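You operate a simulated robot arm through the tools that you are given. There is no shell and no other tool.

The job below is to be done with a simulated robot arm. You get a single attempt, and the scene is never put back.

Task
Find where the fitted pressure switch trips and set the trip dial to match.
Fine: type on SWITCH, pump till the lamp lights; then open the release, free the collar and stow the switch in the pieces tray.

The check looks at the end state, three seconds after you hand in, the way a careful person would. Anything else that was tipped, shoved, dropped, spilled or broken makes it a failure.

Robot
A 7-joint arm with a two-finger parallel gripper, fixed in place. Base frame: the origin is on the floor under the middle of its stand, x ahead of it, y to its left, z up; the work surface is at about z = 80. Lengths are in cm, angles in degrees, forces in N, time in s.
It reaches about 124.7 cm from its shoulder. Its first joint turns from -132.0 to 132.0 degrees. Payload 3.91 kg.
The tool frame sits at the grasp point between the pads (the TCP): z along the fingers, y along the line on which they close. The tips reach 3 cm beyond it. The gripper opens to 11 cm. The fingers are 2 cm wide and 1 cm thick; the gripper's body (4.8 by 11.2 cm) begins 5.5 cm behind the TCP.
Orientation is that of the tool frame in the base frame, as a unit quaternion [w, x, y, z]. With the fingers straight down and closing along the base's y, the tool's x points along the base's -x, its y along +y and its z along -z.

Tools
- The arm moves only by the tool play_rows. Its arguments are lists of equal length, an entry for each row: "translation": the shift along the base's x, y, z in mm, a list of three; "rotation": the turn, a rotation vector about the base's x, y, z in degrees, a list of three; "hand": the finger opening in mm, from 0 to 110. In form: {"translation": [[x, y, z], ...], "rotation": [[ax, ay, az], ...], "hand": [hand, ...]}. A call has 1 to 20 rows; each row is the pose to reach, as a shift and turn from the pose commanded when the call began. A row lasts 0.2 s, in which the tool goes at most 5 cm and 8.6 degrees; a call with a longer step from one row to the next is refused whole, and so is a gripper value outside its range. Where a pose cannot be reached the arm comes as near as it can. A force on the tool above 50 N (or 10 N above the force at the start of the call, whichever is more), or a blocked arm, ends the call early, and 0.2 s more pass. The fingers move at their own pace (about 10.8 cm/s each) and stop on an object; they squeeze with about 39 N. The grip force told is the motor's: it shows also when the fingers shut on nothing. Time passes only in rows, and 0.2 s behind the last, so rows that repeat a pose let the fingers close. It gives the time, the measured TCP pose, the force on the tool (base axes), the opening and the grip force at its end, in the units of the frame above (readings bear some noise), with the torque about the TCP (base axes, N m) and any sound that the robot's microphone picked up.
- Cameras (640 x 400 px; columns grow to the right, rows downward): "scene" is fixed at [39.96, 50.16, 140.6]; the picture's right is [-0.96, -0.29, 0.00], its down [-0.12, 0.41, -0.91] and it looks along [0.27, -0.87, -0.42] (base axes); focal length 320 px, centre (320, 200). "wrist" rides on the gripper at [7.2, 1.7, -10.3] in the tool frame; the picture's right is [-0.23, 0.97, 0.00], its down [-0.76, -0.18, -0.62] and it looks along [-0.61, -0.14, 0.78] (tool axes); focal length 222 px, centre (320, 200). There is no depth. A picture from a camera that has moved, and an enlarged one, comes with that camera's place and axes in the base frame and with its lens.
- get_image(camera): a new picture of that camera. It takes no simulated time.
- close_up(camera, box): a new picture of the part [left, top, right, bottom] of that camera's present view, enlarged. It takes no simulated time.
- sign_off(): hands the job in; it is judged then, once.

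Nothing tells you positions but the pictures and the camera data. Unless the task says otherwise, let go and move clear before handing in.

The tools are called after "Request:" by a JSON object that holds its "fn" and its "kwargs". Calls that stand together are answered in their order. play_rows: Moves the arm, as the interface text tells. Its arguments: {"type":"object","properties":{"translation":{"type":"array"},"rotation":{"type":"array"},"hand":{"type":"array"}},"required":["translation","rotation","hand"]} The other tools are called the same way: get_image (camera) takes a picture; close_up (camera, box) takes an enlarged picture of a part of a camera's view; sign_off () hands the job in.

At the start:

```text
time_s: 0.0
ee_pos: [53.99, -45.03, 119.44]
tcp_rot: [0.001, 0.0, 1.0, -0.001]
ft_force: [0.7, -0.5, -0.1]
moment: [0.01, 0.03, 0.03]
grip_width: 11.01
grasp_force: 0.1
```

scene: 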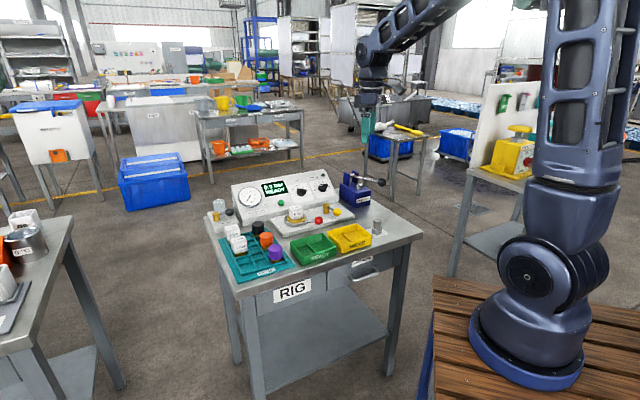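
wrist: 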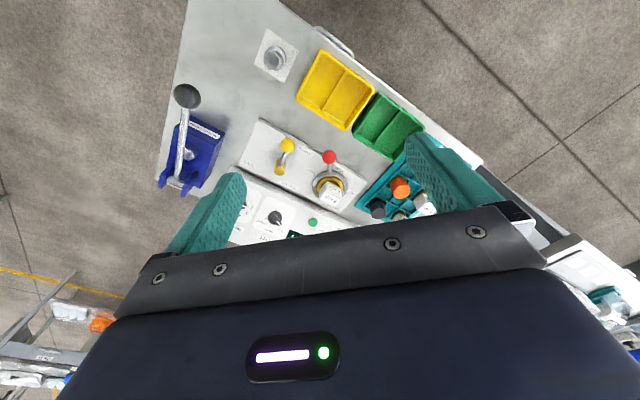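

I see a rig table with a gauge panel, a pump with a lever, trays and a collar fixture. I'll take enlarged views first to read labels and locate everything.

Request:
{"fn": "close_up", "kwargs": {"camera": "scene", "box": [200, 165, 400, 290]}}

Request:
{"fn": "close_up", "kwargs": {"camera": "scene", "box": [225, 170, 345, 245]}}

Request:
{"fn": "close_up", "kwargs": {"camera": "wrist", "box": [150, 20, 470, 240]}}

```text
3.20 times, centred on (300, 228) of scene
camera zoom: at [39.96, 50.16, 140.6], right [-0.96, -0.29, 0.0], down [-0.12, 0.41, -0.91], along [0.27, -0.87, -0.42], focal length 1025 px, centre (384, 112)
```

zoom: 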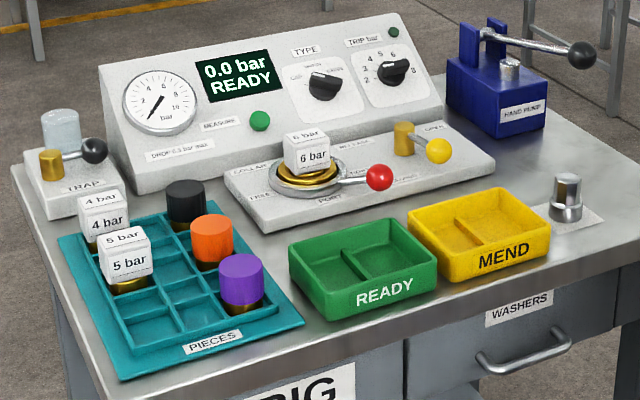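

```text
5.33 times, centred on (285, 208) of scene
camera zoom: at [39.96, 50.16, 140.6], right [-0.96, -0.29, 0.0], down [-0.12, 0.41, -0.91], along [0.27, -0.87, -0.42], focal length 1708 px, centre (507, 160)
```

zoom: 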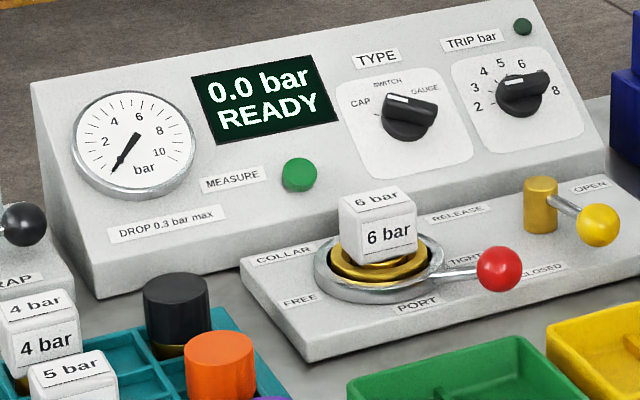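

```text
1.82 times, centred on (310, 130) of wrist
camera zoom: at [46.81, -43.59, 129.76], right [0.23, 0.97, 0.0], down [0.76, -0.18, 0.62], along [0.61, -0.14, -0.78], focal length 404 px, centre (338, 327)
```

zoom: 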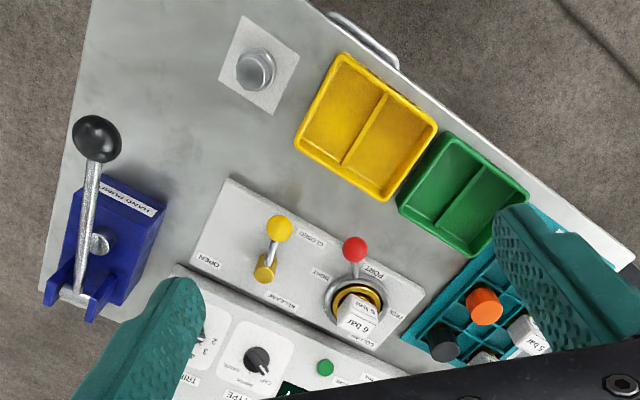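

The rig is turned about 37° about vertical, with its panel near (83, -64, 87). I'll move the wrist camera above and in front of it, yawed to face the panel.

Request:
{"fn": "play_rows", "kwargs": {"translation": [[25, -7, -10], [50, -14, -20], [75, -20, -40], [100, -27, -60], [130, -34, -80], [160, -42, -100], [180, -48, -120], [202, -54, -140], [202, -54, -140]], "rotation": [[0, 0, -5], [0, 0, -10], [0, 0, -15], [0, 0, -20], [0, 0, -25], [0, 0, -30], [0, 0, -35], [0, 0, -40], [0, 0, -40]], "hand": [110, 110, 110, 110, 110, 110, 110, 110, 110]}}

Request:
{"fn": "get_image", "kwargs": {"camera": "wrist"}}

Request:
{"fn": "get_image", "kwargs": {"camera": "scene"}}

```text
time_s: 2.0
ee_pos: [74.18, -50.62, 105.46]
tcp_rot: [0.0, 0.343, 0.94, -0.001]
ft_force: [0.1, 0.6, -0.1]
moment: [0.03, 0.0, -0.01]
grip_width: 10.98
grasp_force: 0.0
```

```text
taken
camera wrist: at [69.76, -44.86, 115.91], right [0.8, 0.6, 0.0], down [0.47, -0.63, 0.62], along [0.37, -0.5, -0.78], focal length 222 px, centre (320, 200)
```

wrist: 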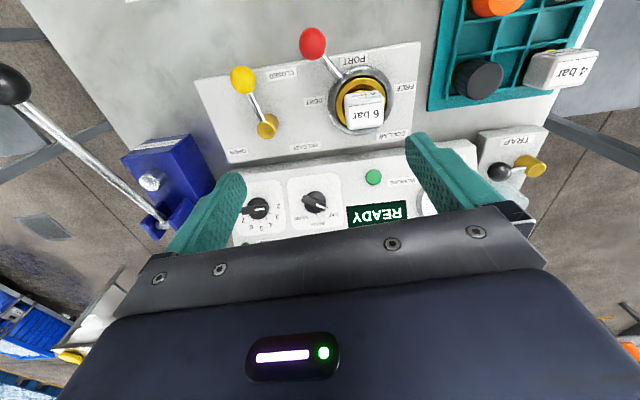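

```text
taken
```

scene: 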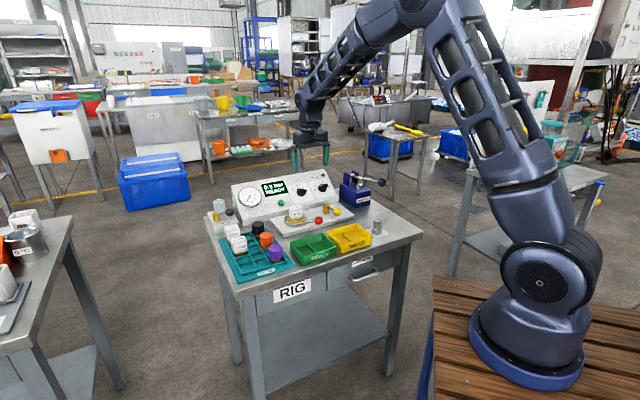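

The wrist now looks down at the rig plate and panel. I'll enlarge the plate and the two knobs to read their positions.

Request:
{"fn": "close_up", "kwargs": {"camera": "wrist", "box": [190, 30, 430, 180]}}

Request:
{"fn": "close_up", "kwargs": {"camera": "wrist", "box": [230, 160, 430, 260]}}

Request:
{"fn": "close_up", "kwargs": {"camera": "scene", "box": [285, 165, 345, 205]}}

Request:
{"fn": "close_up", "kwargs": {"camera": "scene", "box": [330, 165, 400, 210]}}

```text
2.67 times, centred on (310, 105) of wrist
camera zoom: at [69.76, -44.86, 115.91], right [0.8, 0.6, 0.0], down [0.47, -0.63, 0.62], along [0.37, -0.5, -0.78], focal length 592 px, centre (347, 453)
```

zoom: 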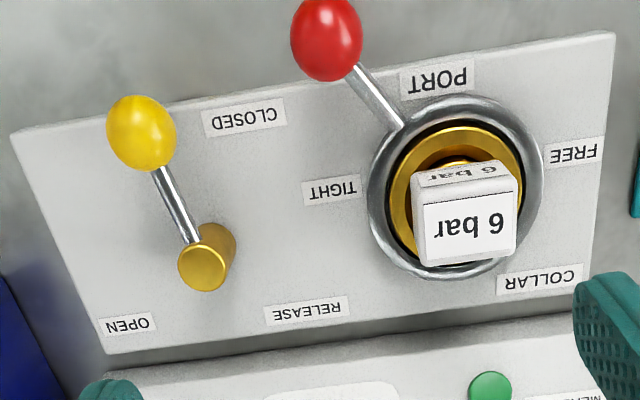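

```text
3.20 times, centred on (330, 210) of wrist
camera zoom: at [69.76, -44.86, 115.91], right [0.8, 0.6, 0.0], down [0.47, -0.63, 0.62], along [0.37, -0.5, -0.78], focal length 711 px, centre (288, 168)
```

zoom: 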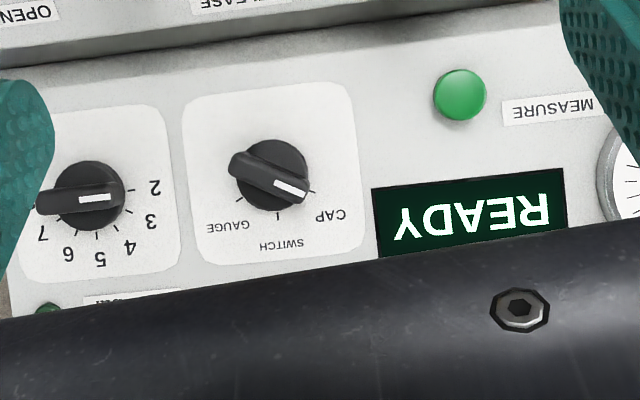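

```text
10.00 times, centred on (315, 185) of scene
camera zoom: at [39.96, 50.16, 140.6], right [-0.96, -0.29, 0.0], down [-0.12, 0.41, -0.91], along [0.27, -0.87, -0.42], focal length 3202 px, centre (370, 350)
```

zoom: 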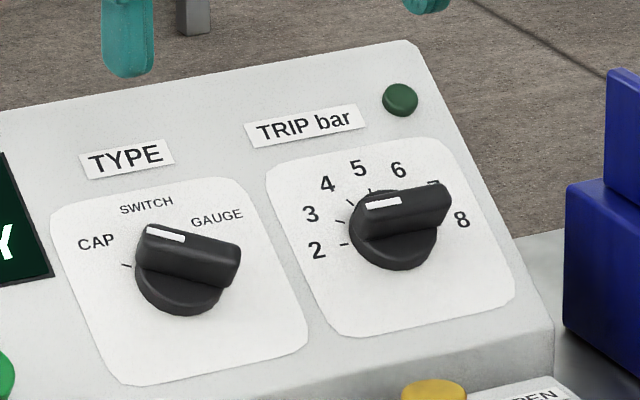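

```text
8.89 times, centred on (365, 188) of scene
camera zoom: at [39.96, 50.16, 140.6], right [-0.96, -0.29, 0.0], down [-0.12, 0.41, -0.91], along [0.27, -0.87, -0.42], focal length 2846 px, centre (-80, 311)
```

zoom: 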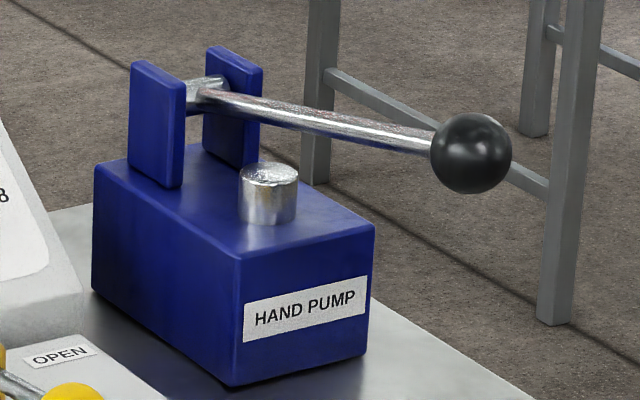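

The TYPE pointer is at CAP, the TRIP pointer is near 2, the release lever is at about CLOSED and the collar is TIGHT. I estimate the rig is turned 45°, so I'll tilt the wrist to look squarely at the panel.

Request:
{"fn": "play_rows", "kwargs": {"translation": [[10, -10, -2], [20, -20, -4], [30, -30, -6], [40, -40, -8], [48, -48, -10], [48, -48, -10]], "rotation": [[-3.4, -3.7, -1], [-6.8, -7.4, -2], [-10.1, -11.1, -3], [-13.5, -14.7, -3.9], [-16.9, -18.4, -4.9], [-16.9, -18.4, -4.9]], "hand": [110, 110, 110, 110, 110, 110]}}

Request:
{"fn": "get_image", "kwargs": {"camera": "wrist"}}

Request:
{"fn": "close_up", "kwargs": {"camera": "wrist", "box": [220, 60, 430, 200]}}

```text
time_s: 3.4
ee_pos: [79.0, -55.3, 104.25]
tcp_rot: [0.199, 0.373, 0.902, -0.083]
ft_force: [0.0, -0.2, -0.6]
moment: [0.02, 0.01, 0.02]
grip_width: 10.99
grasp_force: 0.0
```

```text
taken
camera wrist: at [72.52, -46.6, 110.71], right [0.83, 0.54, 0.1], down [0.18, -0.43, 0.89], along [0.52, -0.72, -0.45], focal length 222 px, centre (320, 200)
```

wrist: 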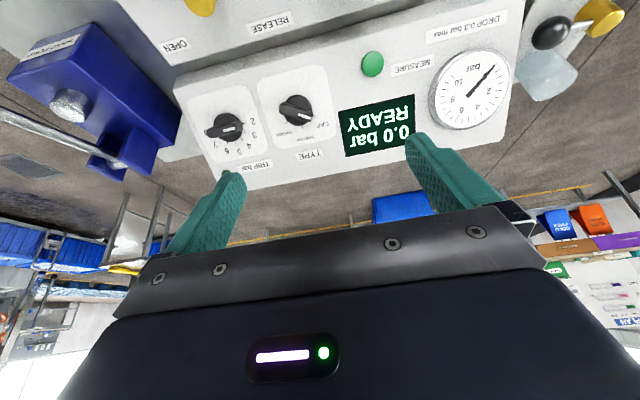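

```text
2.86 times, centred on (325, 130) of wrist
camera zoom: at [72.52, -46.6, 110.71], right [0.83, 0.54, 0.1], down [0.18, -0.43, 0.89], along [0.52, -0.72, -0.45], focal length 635 px, centre (306, 400)
```

zoom: 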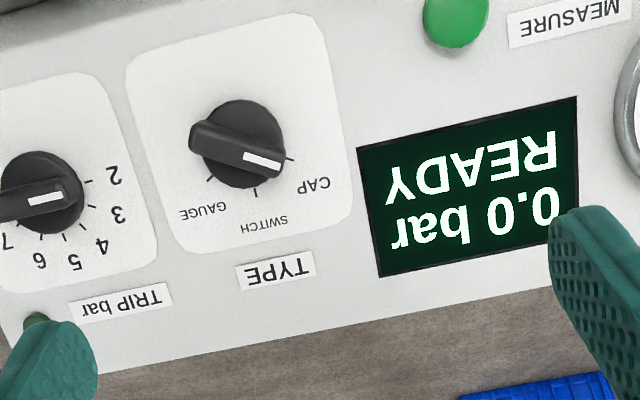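

The panel slopes about 30° from horizontal. TYPE is near (l 13.6, b 103.6, z 87.7) in rig axes and its stops are about 60° apart. Next I'll line the gripper up with the TYPE knob's axis, 10 cm out, with the fingers set to close across the bar.

Request:
{"fn": "play_rows", "kwargs": {"translation": [[0, -6, -9], [1, -12, -18], [1, -18, -28], [2, -24, -38], [2, -30, -48], [3, -36, -58], [3, -42, -68], [3, -48, -78], [3, -48, -78]], "rotation": [[-2.85, 2.05, 6.66], [-5.7, 4.1, 13.31], [-8.55, 6.15, 19.97], [-11.4, 8.2, 26.62], [-14.26, 10.24, 33.28], [-17.1, 12.3, 39.94], [-19.96, 14.34, 46.6], [-22.81, 16.39, 53.25], [-22.81, 16.39, 53.25]], "hand": [100, 90, 80, 70, 60, 50, 50, 50, 50]}}

Request:
{"fn": "get_image", "kwargs": {"camera": "wrist"}}

Request:
{"fn": "close_up", "kwargs": {"camera": "wrist", "box": [240, 70, 400, 190]}}

Request:
{"fn": "close_up", "kwargs": {"camera": "scene", "box": [220, 150, 380, 250]}}

```text
time_s: 5.4
ee_pos: [79.27, -60.2, 96.64]
tcp_rot: [0.157, -0.127, 0.958, -0.205]
ft_force: [0.1, -0.8, 0.6]
moment: [0.0, 0.0, 0.0]
grip_width: 5.0
grasp_force: 0.0
```

```text
taken
camera wrist: at [68.74, -57.44, 102.98], right [0.03, 0.93, -0.37], down [0.51, 0.3, 0.81], along [0.86, -0.22, -0.46], focal length 222 px, centre (320, 200)
```

wrist: 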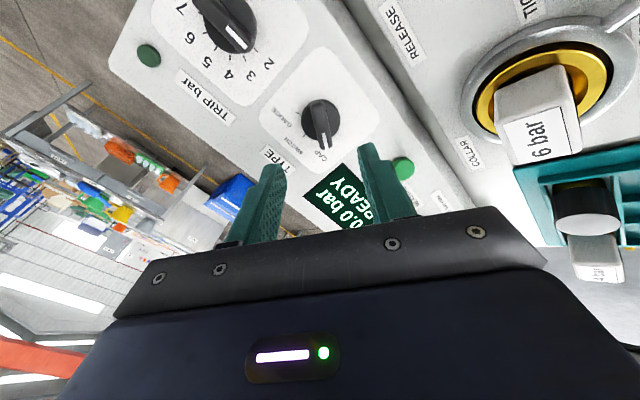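

```text
3.33 times, centred on (320, 130) of wrist
camera zoom: at [68.74, -57.44, 102.98], right [0.03, 0.93, -0.37], down [0.51, 0.3, 0.81], along [0.86, -0.22, -0.46], focal length 740 px, centre (320, 433)
```

zoom: 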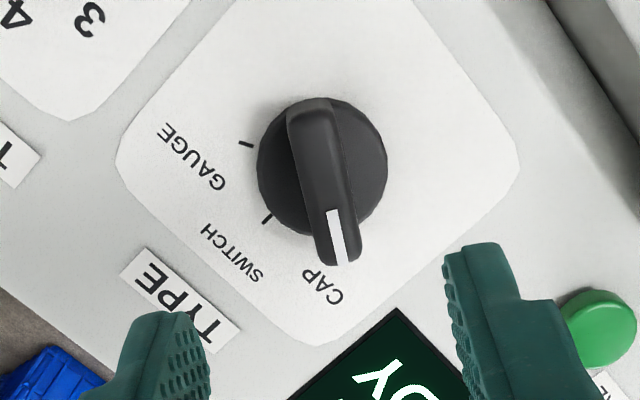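

```text
4.00 times, centred on (300, 200) of scene
camera zoom: at [39.96, 50.16, 140.6], right [-0.96, -0.29, 0.0], down [-0.12, 0.41, -0.91], along [0.27, -0.87, -0.42], focal length 1281 px, centre (400, 200)
```

zoom: 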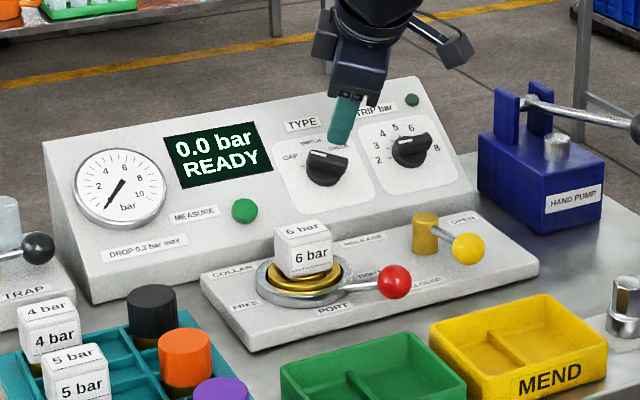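

The gripper is lined up with the TYPE bar, about 3.5° off and 1 mm sideways. I'll correct that, narrow the fingers and advance partway along the knob axis.

Request:
{"fn": "play_rows", "kwargs": {"translation": [[3, -3, -9], [6, -5, -18], [9, -9, -27], [14, -13, -36], [17, -17, -44], [17, -17, -44]], "rotation": [[0.25, -0.25, -0.6], [0.5, -0.5, -1.2], [0.75, -0.75, -1.8], [1.0, -1.0, -2.4], [1.24, -1.24, -3.04], [1.24, -1.24, -3.04]], "hand": [45, 40, 35, 32, 32, 32]}}

Request:
{"fn": "close_up", "kwargs": {"camera": "wrist", "box": [240, 70, 400, 190]}}

Request:
{"fn": "close_up", "kwargs": {"camera": "scene", "box": [270, 150, 350, 200]}}

```text
time_s: 6.8
ee_pos: [80.98, -61.85, 92.16]
tcp_rot: [0.163, -0.097, 0.961, -0.201]
ft_force: [0.1, 0.1, -0.1]
moment: [0.0, 0.02, 0.01]
grip_width: 3.21
grasp_force: 0.1
```

```text
3.33 times, centred on (320, 130) of wrist
camera zoom: at [70.42, -58.67, 98.42], right [0.09, 0.93, -0.34], down [0.51, 0.25, 0.82], along [0.86, -0.25, -0.45], focal length 740 px, centre (320, 433)
```

zoom: 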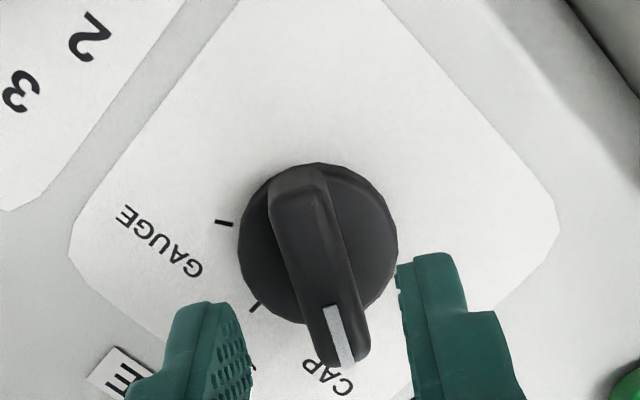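

```text
8.00 times, centred on (310, 175) of scene
camera zoom: at [39.96, 50.16, 140.6], right [-0.96, -0.29, 0.0], down [-0.12, 0.41, -0.91], along [0.27, -0.87, -0.42], focal length 2562 px, centre (400, 400)
```

zoom: 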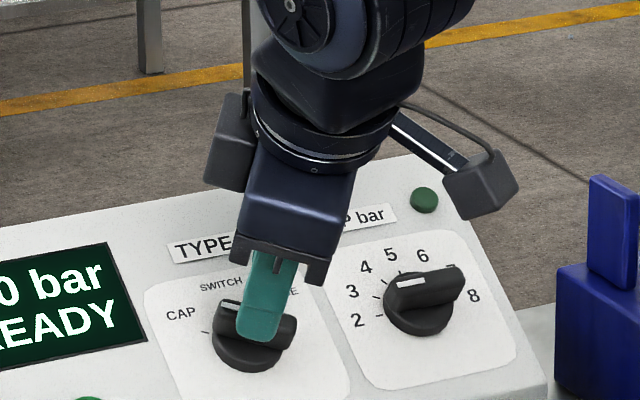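

Alignment looks good, with the bar top about 5 cm ahead of the TCP. I'll advance 2.8 cm so the fingertips straddle the bar and check the force.

Request:
{"fn": "play_rows", "kwargs": {"translation": [[2.5, -2.5, -6.1], [5, -5, -12.2], [7, -7, -17], [8.5, -8.5, -20.8], [9.9, -9.9, -24.3], [9.9, -9.9, -24.3]], "rotation": [[0, 0, 0], [0, 0, 0], [0, 0, 0], [0, 0, 0], [0, 0, 0], [0, 0, 0]], "hand": [32, 32, 32, 32, 32, 32]}}

Request:
{"fn": "close_up", "kwargs": {"camera": "wrist", "box": [240, 90, 400, 210]}}

Request:
{"fn": "close_up", "kwargs": {"camera": "scene", "box": [270, 150, 350, 200]}}

```text
time_s: 8.2
ee_pos: [81.89, -62.85, 89.93]
tcp_rot: [0.164, -0.097, 0.961, -0.201]
ft_force: [-23.4, 13.9, 28.2]
moment: [-0.46, -0.16, -0.13]
grip_width: 3.0
grasp_force: 0.1
```

```text
3.33 times, centred on (320, 150) of wrist
camera zoom: at [71.39, -59.53, 96.2], right [0.09, 0.93, -0.35], down [0.51, 0.25, 0.82], along [0.86, -0.25, -0.45], focal length 740 px, centre (320, 367)
```

zoom: 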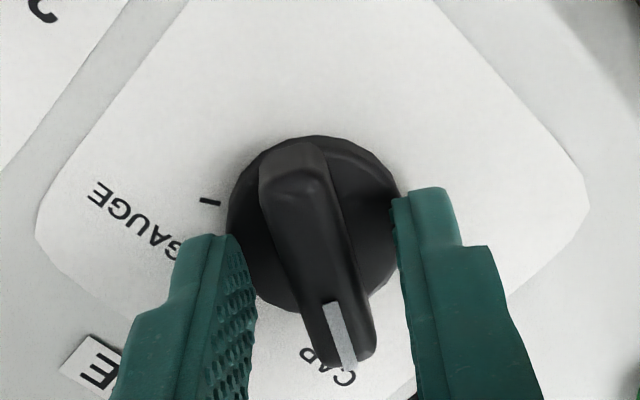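

```text
8.00 times, centred on (310, 175) of scene
camera zoom: at [39.96, 50.16, 140.6], right [-0.96, -0.29, 0.0], down [-0.12, 0.41, -0.91], along [0.27, -0.87, -0.42], focal length 2562 px, centre (400, 400)
```

zoom: 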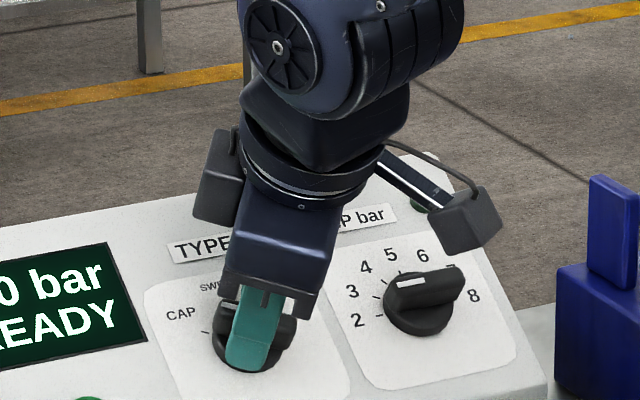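

The tips touched the knob's disc at about 39 N. I'll back off 3 mm and close on the bar.

Request:
{"fn": "play_rows", "kwargs": {"translation": [[-1.2, 1.2, 3.0], [-1.2, 1.2, 3.0], [-1.2, 1.2, 3.0], [-1.2, 1.2, 3.0], [-1.2, 1.2, 3.0]], "rotation": [[0, 0, 0], [0, 0, 0], [0, 0, 0], [0, 0, 0], [0, 0, 0]], "hand": [32, 32, 20, 10, 5]}}

Request:
{"fn": "close_up", "kwargs": {"camera": "wrist", "box": [240, 90, 400, 210]}}

```text
time_s: 9.4
ee_pos: [81.8, -62.67, 90.0]
tcp_rot: [0.163, -0.097, 0.961, -0.2]
ft_force: [0.5, -6.0, -2.8]
moment: [-0.75, -0.57, -0.07]
grip_width: 1.4
grasp_force: 45.5
```

```text
3.33 times, centred on (320, 150) of wrist
camera zoom: at [71.34, -59.48, 96.31], right [0.09, 0.93, -0.34], down [0.51, 0.25, 0.82], along [0.86, -0.25, -0.45], focal length 740 px, centre (320, 367)
```

zoom: 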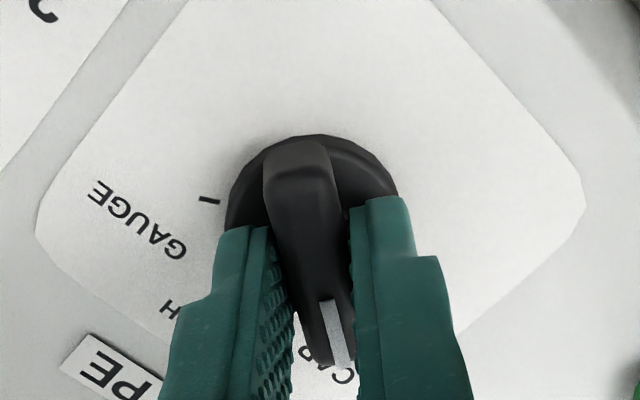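

I have a 1.4 cm grip on the bar with low force. Now I'll rotate 56.5° clockwise about the knob axis to SWITCH.

Request:
{"fn": "play_rows", "kwargs": {"translation": [[0, 0, 0], [0, 0, 0], [0, 0, 0], [0, 0, 0], [0, 0, 0], [0, 0, 0], [0, 0, 0], [0, 0, 0], [0, 0, 0]], "rotation": [[2.49, -2.49, -6.12], [4.97, -4.98, -12.23], [7.46, -7.48, -18.35], [9.94, -9.97, -24.46], [12.43, -12.46, -30.58], [14.92, -14.96, -36.7], [17.4, -17.45, -42.8], [19.9, -19.94, -48.93], [19.9, -19.94, -48.93]], "hand": [5, 5, 5, 5, 5, 5, 5, 5, 5]}}

Request:
{"fn": "close_up", "kwargs": {"camera": "wrist", "box": [220, 70, 420, 220]}}

Request:
{"fn": "close_up", "kwargs": {"camera": "scene", "box": [240, 150, 340, 210]}}

```text
time_s: 11.4
ee_pos: [81.92, -62.77, 90.08]
tcp_rot: [0.237, 0.37, 0.893, -0.099]
ft_force: [-10.5, -6.7, 3.2]
moment: [-0.05, 0.14, -0.05]
grip_width: 1.27
grasp_force: 45.1
```

```text
2.67 times, centred on (320, 145) of wrist
camera zoom: at [75.01, -53.58, 95.46], right [0.83, 0.55, 0.11], down [0.12, -0.37, 0.92], along [0.55, -0.75, -0.37], focal length 592 px, centre (320, 347)
```

zoom: 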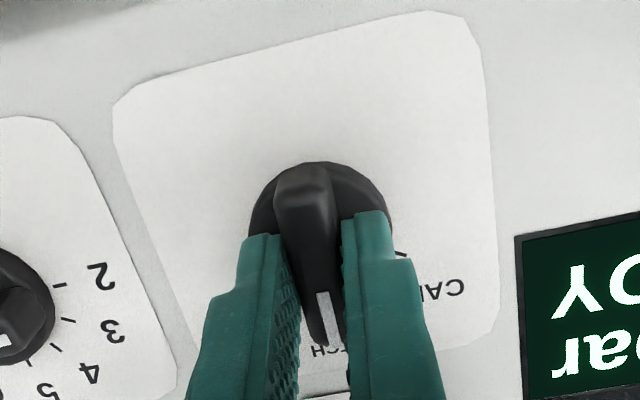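

```text
6.40 times, centred on (290, 180) of scene
camera zoom: at [39.96, 50.16, 140.6], right [-0.96, -0.29, 0.0], down [-0.12, 0.41, -0.91], along [0.27, -0.87, -0.42], focal length 2049 px, centre (512, 328)
```

zoom: 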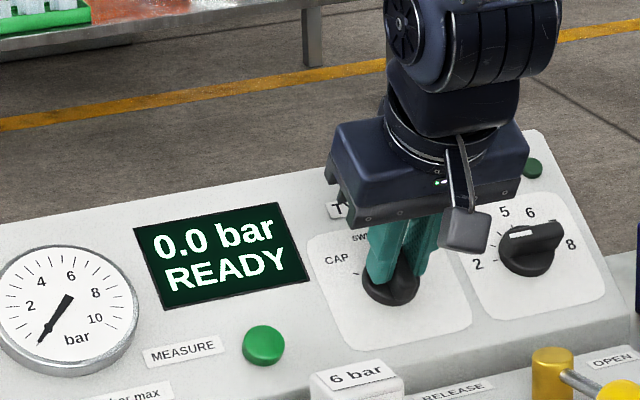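

The pointer is now on SWITCH. I'll open the fingers, back straight out and check.

Request:
{"fn": "play_rows", "kwargs": {"translation": [[0, 0, 0], [0, 0, 0], [-4, 4, 9], [-9, 9, 22], [-16, 16, 39], [-25, 25, 61], [-35, 35, 87], [-42, 42, 104]], "rotation": [[0, 0, 0], [0, 0, 0], [0, 0, 0], [0, 0, 0], [0, 0, 0], [0, 0, 0], [0, 0, 0], [0, 0, 0]], "hand": [30, 30, 30, 30, 30, 40, 60, 60]}}

Request:
{"fn": "get_image", "kwargs": {"camera": "wrist"}}

Request:
{"fn": "close_up", "kwargs": {"camera": "wrist", "box": [240, 50, 400, 170]}}

Request:
{"fn": "close_up", "kwargs": {"camera": "scene", "box": [240, 150, 400, 250]}}

```text
time_s: 13.2
ee_pos: [77.79, -58.49, 100.35]
tcp_rot: [0.238, 0.369, 0.893, -0.099]
ft_force: [-0.5, -0.1, -0.6]
moment: [0.01, -0.01, 0.0]
grip_width: 5.99
grasp_force: 0.0
```

```text
taken
camera wrist: at [70.96, -49.4, 105.79], right [0.83, 0.55, 0.11], down [0.12, -0.37, 0.92], along [0.55, -0.75, -0.37], focal length 222 px, centre (320, 200)
```

wrist: 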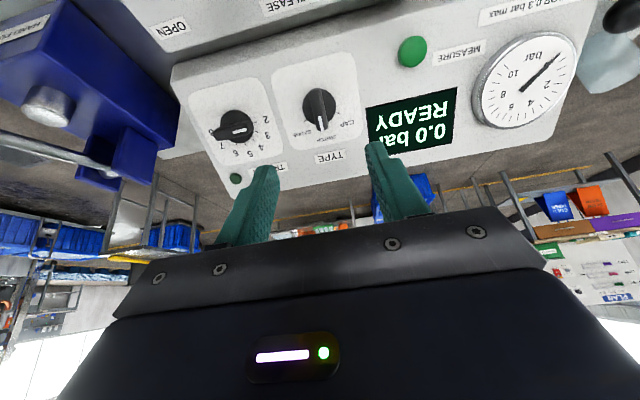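

```text
3.33 times, centred on (320, 110) of wrist
camera zoom: at [70.96, -49.4, 105.79], right [0.83, 0.55, 0.11], down [0.12, -0.37, 0.92], along [0.55, -0.75, -0.37], focal length 740 px, centre (320, 500)
```

zoom: 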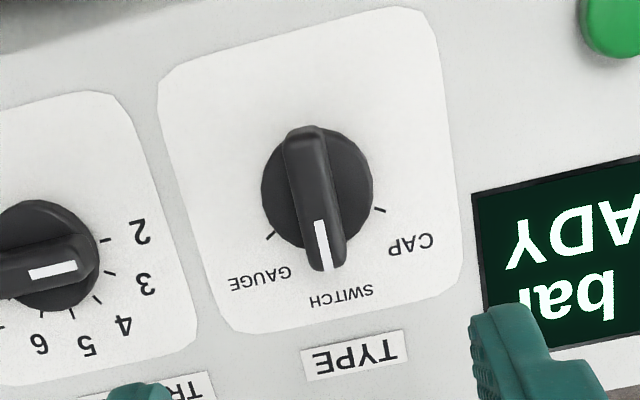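

```text
4.00 times, centred on (320, 200) of scene
camera zoom: at [39.96, 50.16, 140.6], right [-0.96, -0.29, 0.0], down [-0.12, 0.41, -0.91], along [0.27, -0.87, -0.42], focal length 1281 px, centre (320, 200)
```

zoom: 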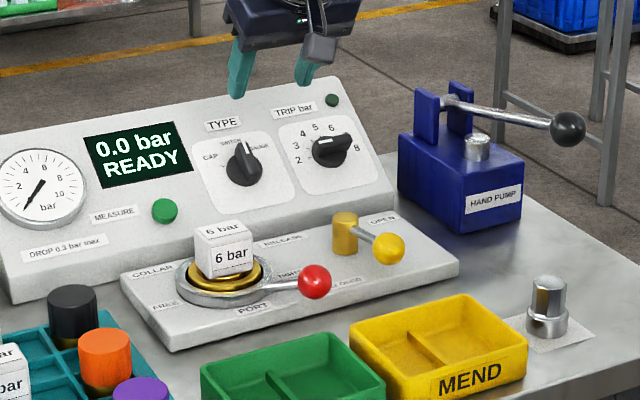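

TYPE is on SWITCH and the release lever points to the front (CLOSED). I place the pump ball at (50.6, -64.2, 95.4). I'll straighten the gripper and move above it.

Request:
{"fn": "play_rows", "kwargs": {"translation": [[-10, 5, 25], [-45, 0, 45], [-85, -10, 55], [-125, -20, 60], [-165, -30, 60], [-205, -40, 60], [-240, -50, 55], [-272, -57, 50], [-272, -57, 50]], "rotation": [[2.6, 2.6, 0], [5.3, 5.3, 0], [8, 8, 0], [10.6, 10.6, 0], [13.3, 13.3, 0], [16, 16, 0], [18.6, 18.6, 0], [21.2, 21.2, 0], [21.2, 21.2, 0]], "hand": [60, 60, 60, 60, 60, 60, 60, 60, 60]}}

Request:
{"fn": "get_image", "kwargs": {"camera": "wrist"}}

Request:
{"fn": "close_up", "kwargs": {"camera": "scene", "box": [300, 130, 420, 205]}}

```text
time_s: 15.2
ee_pos: [50.58, -64.16, 105.31]
tcp_rot: [-0.002, 0.382, 0.924, -0.001]
ft_force: [-1.2, 0.4, 0.5]
moment: [0.02, -0.01, -0.01]
grip_width: 5.98
grasp_force: 0.2
```

```text
taken
camera wrist: at [46.66, -57.94, 115.62], right [0.85, 0.53, 0.0], down [0.41, -0.66, 0.62], along [0.33, -0.53, -0.78], focal length 222 px, centre (320, 200)
```

wrist: 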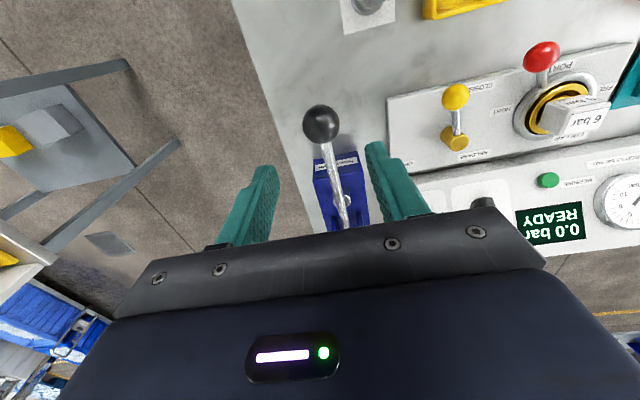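

```text
5.33 times, centred on (360, 168) of scene
camera zoom: at [39.96, 50.16, 140.6], right [-0.96, -0.29, 0.0], down [-0.12, 0.41, -0.91], along [0.27, -0.87, -0.42], focal length 1708 px, centre (107, 373)
```

zoom: 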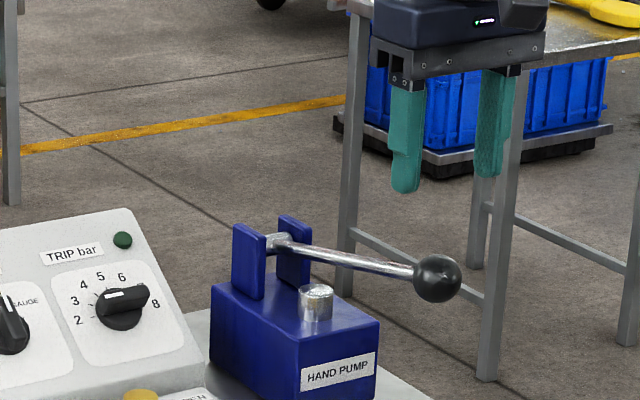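

The gripper axis is centred over the pump ball. I'll descend 8.4 cm and close on it.

Request:
{"fn": "play_rows", "kwargs": {"translation": [[0, 0, -30], [0, 0, -60], [0, 0, -75], [0, 0, -84], [0, 0, -84], [0, 0, -84], [0, 0, -84], [0, 0, -84]], "rotation": [[0, 0, 0], [0, 0, 0], [0, 0, 0], [0, 0, 0], [0, 0, 0], [0, 0, 0], [0, 0, 0], [0, 0, 0]], "hand": [60, 60, 60, 60, 60, 45, 30, 25]}}

Request:
{"fn": "get_image", "kwargs": {"camera": "wrist"}}

Request:
{"fn": "close_up", "kwargs": {"camera": "scene", "box": [300, 130, 420, 205]}}

```text
time_s: 17.0
ee_pos: [50.67, -64.15, 97.11]
tcp_rot: [0.0, 0.38, 0.925, 0.0]
ft_force: [13.3, 16.5, 0.0]
moment: [0.4, -0.31, 0.04]
grip_width: 3.4
grasp_force: 45.2
```

```text
taken
camera wrist: at [46.78, -57.95, 107.49], right [0.85, 0.53, 0.0], down [0.42, -0.66, 0.62], along [0.33, -0.53, -0.78], focal length 222 px, centre (320, 200)
```

wrist: 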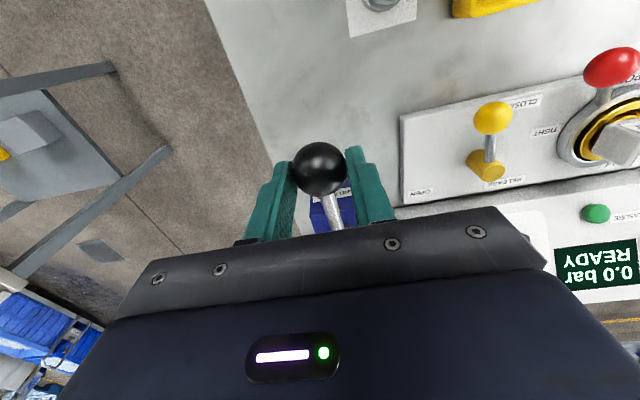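

```text
5.33 times, centred on (360, 168) of scene
camera zoom: at [39.96, 50.16, 140.6], right [-0.96, -0.29, 0.0], down [-0.12, 0.41, -0.91], along [0.27, -0.87, -0.42], focal length 1708 px, centre (107, 373)
```

zoom: 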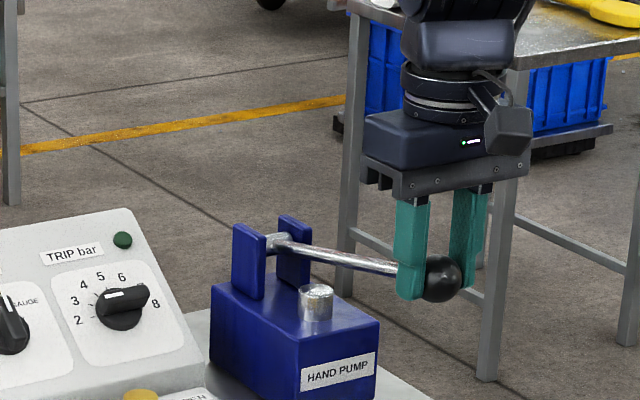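

I'm gripping the ball, with a slight sideways load. I'll shift 1.5 mm to relieve it and push the lever down along its arc in a first test stroke, watching the force and the display.

Request:
{"fn": "play_rows", "kwargs": {"translation": [[1.1, 1.1, 0], [0.2, 2, -7.6], [-0.7, 2.9, -15.2], [-1.3, 3.5, -22.9], [-1.9, 4.1, -30.6], [-1.9, 4.1, -30.6]], "rotation": [[0, 0, 0], [0, 0, 0], [0, 0, 0], [0, 0, 0], [0, 0, 0], [0, 0, 0]], "hand": [25, 25, 25, 25, 25, 25]}}

Request:
{"fn": "close_up", "kwargs": {"camera": "scene", "box": [220, 140, 412, 260]}}

```text
time_s: 18.4
ee_pos: [50.43, -63.74, 93.86]
tcp_rot: [-0.001, 0.382, 0.924, -0.001]
ft_force: [24.1, 12.9, 6.8]
moment: [-0.34, -0.97, -0.07]
grip_width: 3.41
grasp_force: 44.6
```

```text
3.33 times, centred on (316, 200) of scene
camera zoom: at [39.96, 50.16, 140.6], right [-0.96, -0.29, 0.0], down [-0.12, 0.41, -0.91], along [0.27, -0.87, -0.42], focal length 1067 px, centre (333, 200)
```

zoom: 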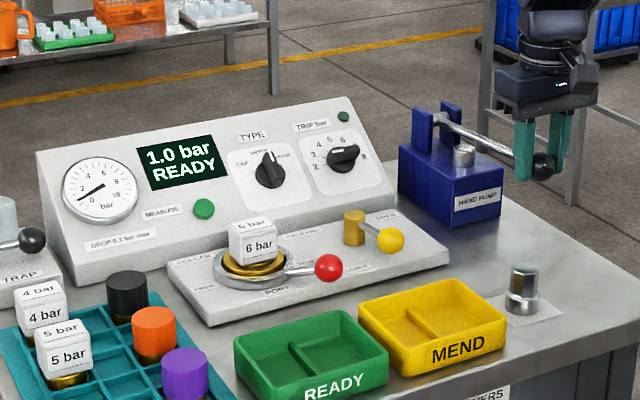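

The display already reads 1.0 bar. I'll nudge the grip 2 mm sideways to see whether the lateral load falls, then continue down.

Request:
{"fn": "play_rows", "kwargs": {"translation": [[1.4, 1.4, 0], [1.4, 1.4, 0]], "rotation": [[0, 0, 0], [0, 0, 0]], "hand": [25, 25]}}

Request:
{"fn": "close_up", "kwargs": {"camera": "scene", "box": [220, 140, 412, 260]}}

```text
time_s: 19.0
ee_pos: [50.35, -63.89, 94.07]
tcp_rot: [-0.001, 0.382, 0.924, -0.002]
ft_force: [14.1, -7.2, -2.0]
moment: [0.19, 0.22, -0.02]
grip_width: 3.4
grasp_force: 44.9
```

```text
3.33 times, centred on (316, 200) of scene
camera zoom: at [39.96, 50.16, 140.6], right [-0.96, -0.29, 0.0], down [-0.12, 0.41, -0.91], along [0.27, -0.87, -0.42], focal length 1067 px, centre (333, 200)
```

zoom: 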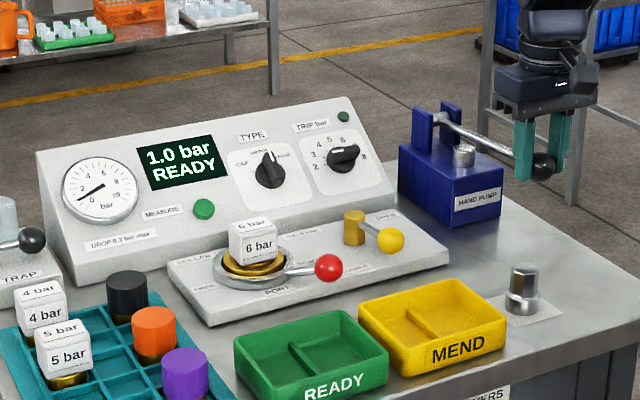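

The sideways load fell to about 5 N. I'll keep pushing down in modest steps and watch the pressure.

Request:
{"fn": "play_rows", "kwargs": {"translation": [[0.7, -0.7, -4], [0.5, -0.5, -8], [0.4, -0.4, -12], [0.4, -0.4, -15.4], [0.4, -0.4, -15.4]], "rotation": [[0, 0, 0], [0, 0, 0], [0, 0, 0], [0, 0, 0], [0, 0, 0]], "hand": [25, 25, 25, 25, 25]}}

Request:
{"fn": "close_up", "kwargs": {"camera": "scene", "box": [220, 140, 412, 260]}}

```text
time_s: 20.2
ee_pos: [50.35, -63.79, 92.42]
tcp_rot: [-0.001, 0.383, 0.924, 0.0]
ft_force: [-14.5, -10.2, 7.6]
moment: [-0.83, -0.3, 0.02]
grip_width: 3.38
grasp_force: 44.9
```

```text
3.33 times, centred on (316, 200) of scene
camera zoom: at [39.96, 50.16, 140.6], right [-0.96, -0.29, 0.0], down [-0.12, 0.41, -0.91], along [0.27, -0.87, -0.42], focal length 1067 px, centre (333, 200)
```

zoom: 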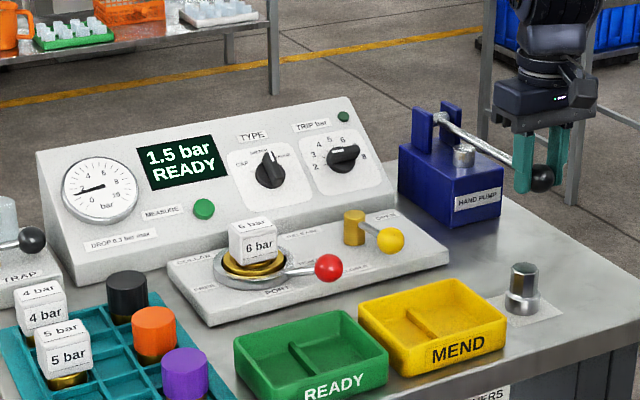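

The pressure rises with lever travel, about 0.33 bar per cm (1.5 bar now). I'll continue the downstroke.

Request:
{"fn": "play_rows", "kwargs": {"translation": [[-0.5, -0.5, -4], [-0.5, -0.8, -8], [-0.5, -1.0, -12], [-0.3, -1.0, -15.4], [0.1, -1.4, -19], [0.4, -1.8, -23], [0.8, -2.2, -27], [0.8, -2.2, -27]], "rotation": [[0, 0, 0], [0, 0, 0], [0, 0, 0], [0, 0, 0], [0, 0, 0], [0, 0, 0], [0, 0, 0], [0, 0, 0]], "hand": [25, 25, 25, 25, 25, 25, 25, 25]}}

Request:
{"fn": "close_up", "kwargs": {"camera": "scene", "box": [220, 140, 412, 260]}}

Request:
{"fn": "get_image", "kwargs": {"camera": "wrist"}}

```text
time_s: 22.0
ee_pos: [50.5, -63.9, 89.81]
tcp_rot: [0.0, 0.383, 0.924, -0.001]
ft_force: [-19.9, -6.7, 32.9]
moment: [-0.14, 0.45, 0.05]
grip_width: 3.37
grasp_force: 44.9
```

```text
3.33 times, centred on (316, 200) of scene
camera zoom: at [39.96, 50.16, 140.6], right [-0.96, -0.29, 0.0], down [-0.12, 0.41, -0.91], along [0.27, -0.87, -0.42], focal length 1067 px, centre (333, 200)
```

zoom: 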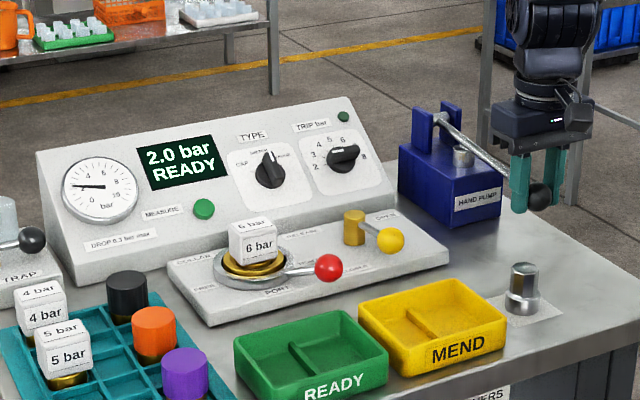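

```text
taken
camera wrist: at [46.63, -57.74, 100.16], right [0.85, 0.53, 0.0], down [0.41, -0.66, 0.62], along [0.33, -0.53, -0.78], focal length 222 px, centre (320, 200)
```

wrist: 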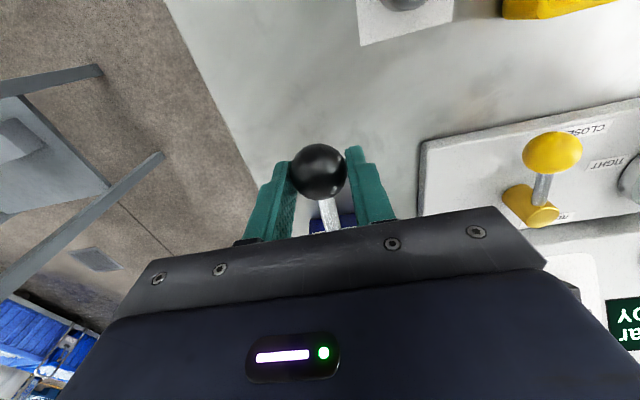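

The bottom of the stroke gives 2.0 bar with a 33 N push back. I'll raise the lever to the top along its arc and check that the pressure holds.

Request:
{"fn": "play_rows", "kwargs": {"translation": [[-0.4, 1.0, 9], [-0.6, 1.6, 18], [-0.8, 2.2, 27], [-1.1, 2.4, 36], [-1.3, 1.6, 45], [-1.4, 0.6, 54], [-1.0, -0.4, 62], [-0.2, -1.4, 69], [0.2, -1.8, 72], [0.2, -1.8, 72]], "rotation": [[0, 0, 0], [0, 0, 0], [0, 0, 0], [0, 0, 0], [0, 0, 0], [0, 0, 0], [0, 0, 0], [0, 0, 0], [0, 0, 0], [0, 0, 0]], "hand": [25, 25, 25, 25, 25, 25, 25, 25, 25, 25]}}

Request:
{"fn": "close_up", "kwargs": {"camera": "scene", "box": [220, 140, 412, 260]}}

```text
time_s: 24.2
ee_pos: [50.63, -64.11, 96.72]
tcp_rot: [-0.002, 0.381, 0.924, 0.001]
ft_force: [-1.9, -1.0, -25.4]
moment: [0.45, 0.42, 0.01]
grip_width: 3.43
grasp_force: 45.2
```

```text
3.33 times, centred on (316, 200) of scene
camera zoom: at [39.96, 50.16, 140.6], right [-0.96, -0.29, 0.0], down [-0.12, 0.41, -0.91], along [0.27, -0.87, -0.42], focal length 1067 px, centre (333, 200)
```

zoom: 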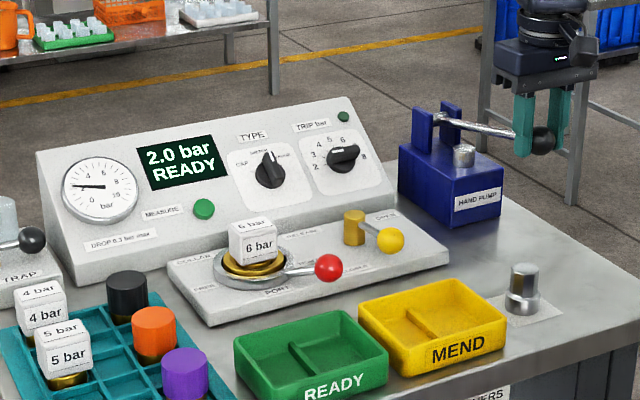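

2.0 bar holds with the lever raised. I'll check the ball's seat in the grip before the next stroke.

Request:
{"fn": "close_up", "kwargs": {"camera": "wrist", "box": [240, 100, 400, 220]}}

Request:
{"fn": "close_up", "kwargs": {"camera": "scene", "box": [330, 140, 410, 190]}}

```text
3.33 times, centred on (320, 160) of wrist
camera zoom: at [46.79, -57.94, 107.17], right [0.85, 0.53, 0.0], down [0.42, -0.66, 0.62], along [0.33, -0.53, -0.78], focal length 740 px, centre (320, 333)
```

zoom: 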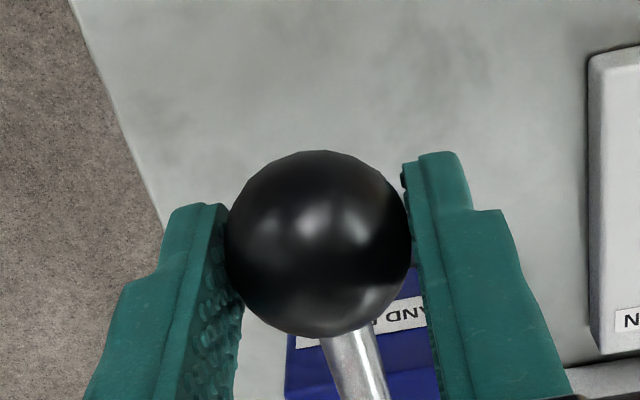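

```text
8.00 times, centred on (370, 165) of scene
camera zoom: at [39.96, 50.16, 140.6], right [-0.96, -0.29, 0.0], down [-0.12, 0.41, -0.91], along [0.27, -0.87, -0.42], focal length 2562 px, centre (-80, 480)
```

zoom: 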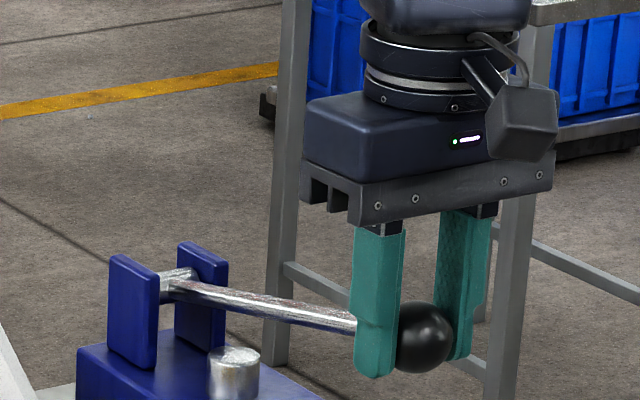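

The ball is well seated. I'll start the second downstroke in small steps and check the lamp and display after each one.

Request:
{"fn": "play_rows", "kwargs": {"translation": [[-0.7, 0.8, -6], [-1.3, 1.6, -12], [-1.3, 1.6, -12]], "rotation": [[0, 0, 0], [0, 0, 0], [0, 0, 0]], "hand": [25, 25, 25]}}

Request:
{"fn": "close_up", "kwargs": {"camera": "scene", "box": [230, 165, 350, 240]}}

```text
time_s: 25.0
ee_pos: [50.61, -63.86, 95.84]
tcp_rot: [0.001, 0.382, 0.924, -0.001]
ft_force: [6.8, -1.5, 7.5]
moment: [-0.93, -1.02, -0.01]
grip_width: 3.42
grasp_force: 44.5
```

```text
5.33 times, centred on (290, 202) of scene
camera zoom: at [39.96, 50.16, 140.6], right [-0.96, -0.29, 0.0], down [-0.12, 0.41, -0.91], along [0.27, -0.87, -0.42], focal length 1708 px, centre (480, 187)
```

zoom: 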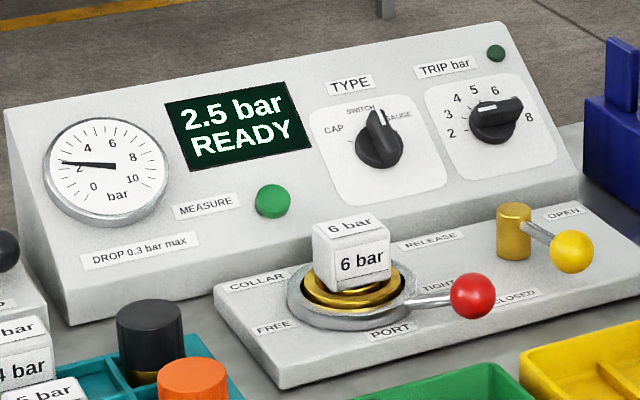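

It reads 2.5 bar and the lamp is off. I'll take smaller steps to see how finely the pressure moves.

Request:
{"fn": "play_rows", "kwargs": {"translation": [[-0.2, 0.5, -5], [-0.2, 0.5, -5]], "rotation": [[0, 0, 0], [0, 0, 0]], "hand": [25, 25]}}

Request:
{"fn": "close_up", "kwargs": {"camera": "scene", "box": [230, 165, 350, 240]}}

```text
time_s: 25.6
ee_pos: [50.41, -63.98, 95.26]
tcp_rot: [0.0, 0.382, 0.924, -0.001]
ft_force: [15.2, -6.7, 5.6]
moment: [-0.92, -1.05, -0.01]
grip_width: 3.42
grasp_force: 45.5
```

```text
5.33 times, centred on (290, 202) of scene
camera zoom: at [39.96, 50.16, 140.6], right [-0.96, -0.29, 0.0], down [-0.12, 0.41, -0.91], along [0.27, -0.87, -0.42], focal length 1708 px, centre (480, 187)
```

zoom: 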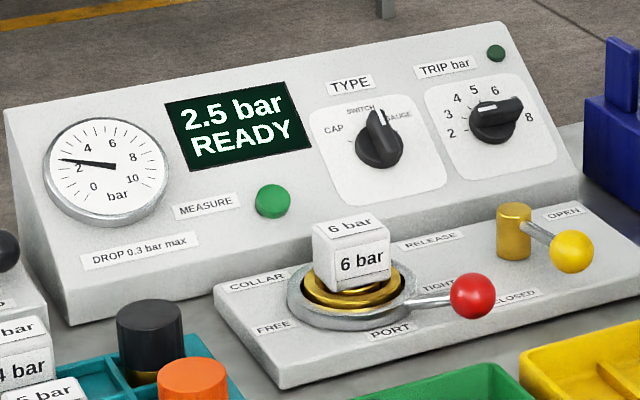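

The digital display seems to round to 0.5 while the needle moves continuously. I'll keep stepping and read both.

Request:
{"fn": "play_rows", "kwargs": {"translation": [[-0.1, 0.5, -4], [-0.1, 0.9, -8], [-0.1, 0.9, -8]], "rotation": [[0, 0, 0], [0, 0, 0], [0, 0, 0]], "hand": [25, 25, 25]}}

Request:
{"fn": "close_up", "kwargs": {"camera": "scene", "box": [235, 175, 295, 215]}}

Request:
{"fn": "close_up", "kwargs": {"camera": "scene", "box": [290, 165, 350, 205]}}

```text
time_s: 26.4
ee_pos: [50.26, -63.77, 94.45]
tcp_rot: [-0.001, 0.383, 0.924, -0.001]
ft_force: [4.7, -4.5, 5.1]
moment: [-0.6, -0.52, -0.02]
grip_width: 3.4
grasp_force: 44.8
```

```text
10.00 times, centred on (265, 195) of scene
camera zoom: at [39.96, 50.16, 140.6], right [-0.96, -0.29, 0.0], down [-0.12, 0.41, -0.91], along [0.27, -0.87, -0.42], focal length 3202 px, centre (870, 250)
```

zoom: 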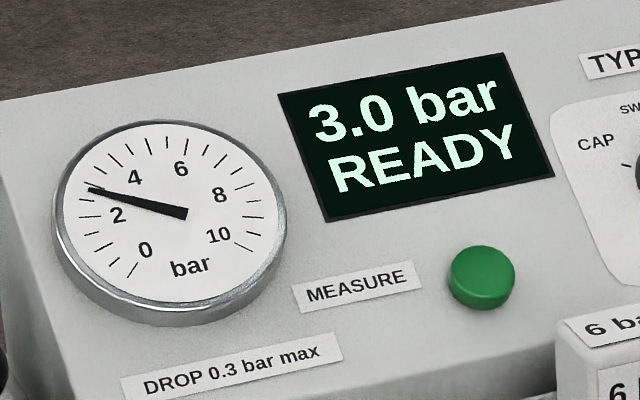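

```text
10.00 times, centred on (320, 185) of scene
camera zoom: at [39.96, 50.16, 140.6], right [-0.96, -0.29, 0.0], down [-0.12, 0.41, -0.91], along [0.27, -0.87, -0.42], focal length 3202 px, centre (320, 350)
```

zoom: 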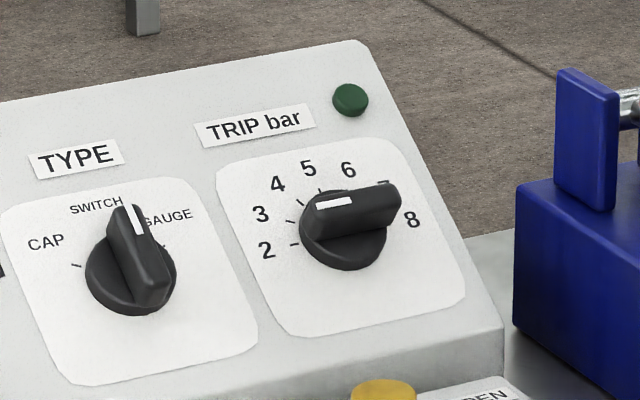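

It reads 3.0 bar and the lamp is off. I'll continue in 5 mm steps.

Request:
{"fn": "play_rows", "kwargs": {"translation": [[0, 0.3, -6], [0, 0.3, -6]], "rotation": [[0, 0, 0], [0, 0, 0]], "hand": [25, 25]}}

Request:
{"fn": "close_up", "kwargs": {"camera": "scene", "box": [230, 165, 350, 240]}}

```text
time_s: 27.0
ee_pos: [50.28, -63.75, 93.75]
tcp_rot: [-0.001, 0.382, 0.924, -0.001]
ft_force: [-9.0, 1.3, 6.0]
moment: [-0.31, -0.19, -0.03]
grip_width: 3.43
grasp_force: 45.2
```

```text
5.33 times, centred on (290, 202) of scene
camera zoom: at [39.96, 50.16, 140.6], right [-0.96, -0.29, 0.0], down [-0.12, 0.41, -0.91], along [0.27, -0.87, -0.42], focal length 1708 px, centre (480, 187)
```

zoom: 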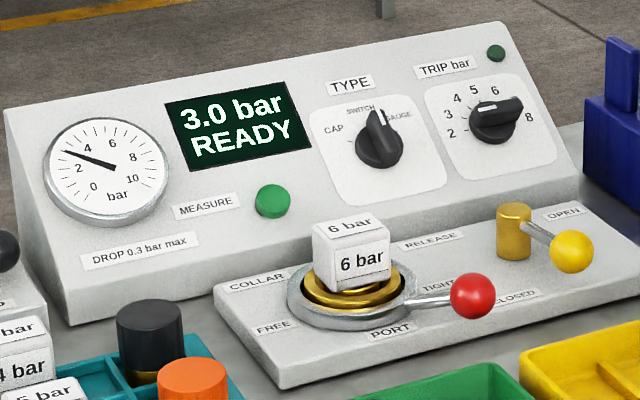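

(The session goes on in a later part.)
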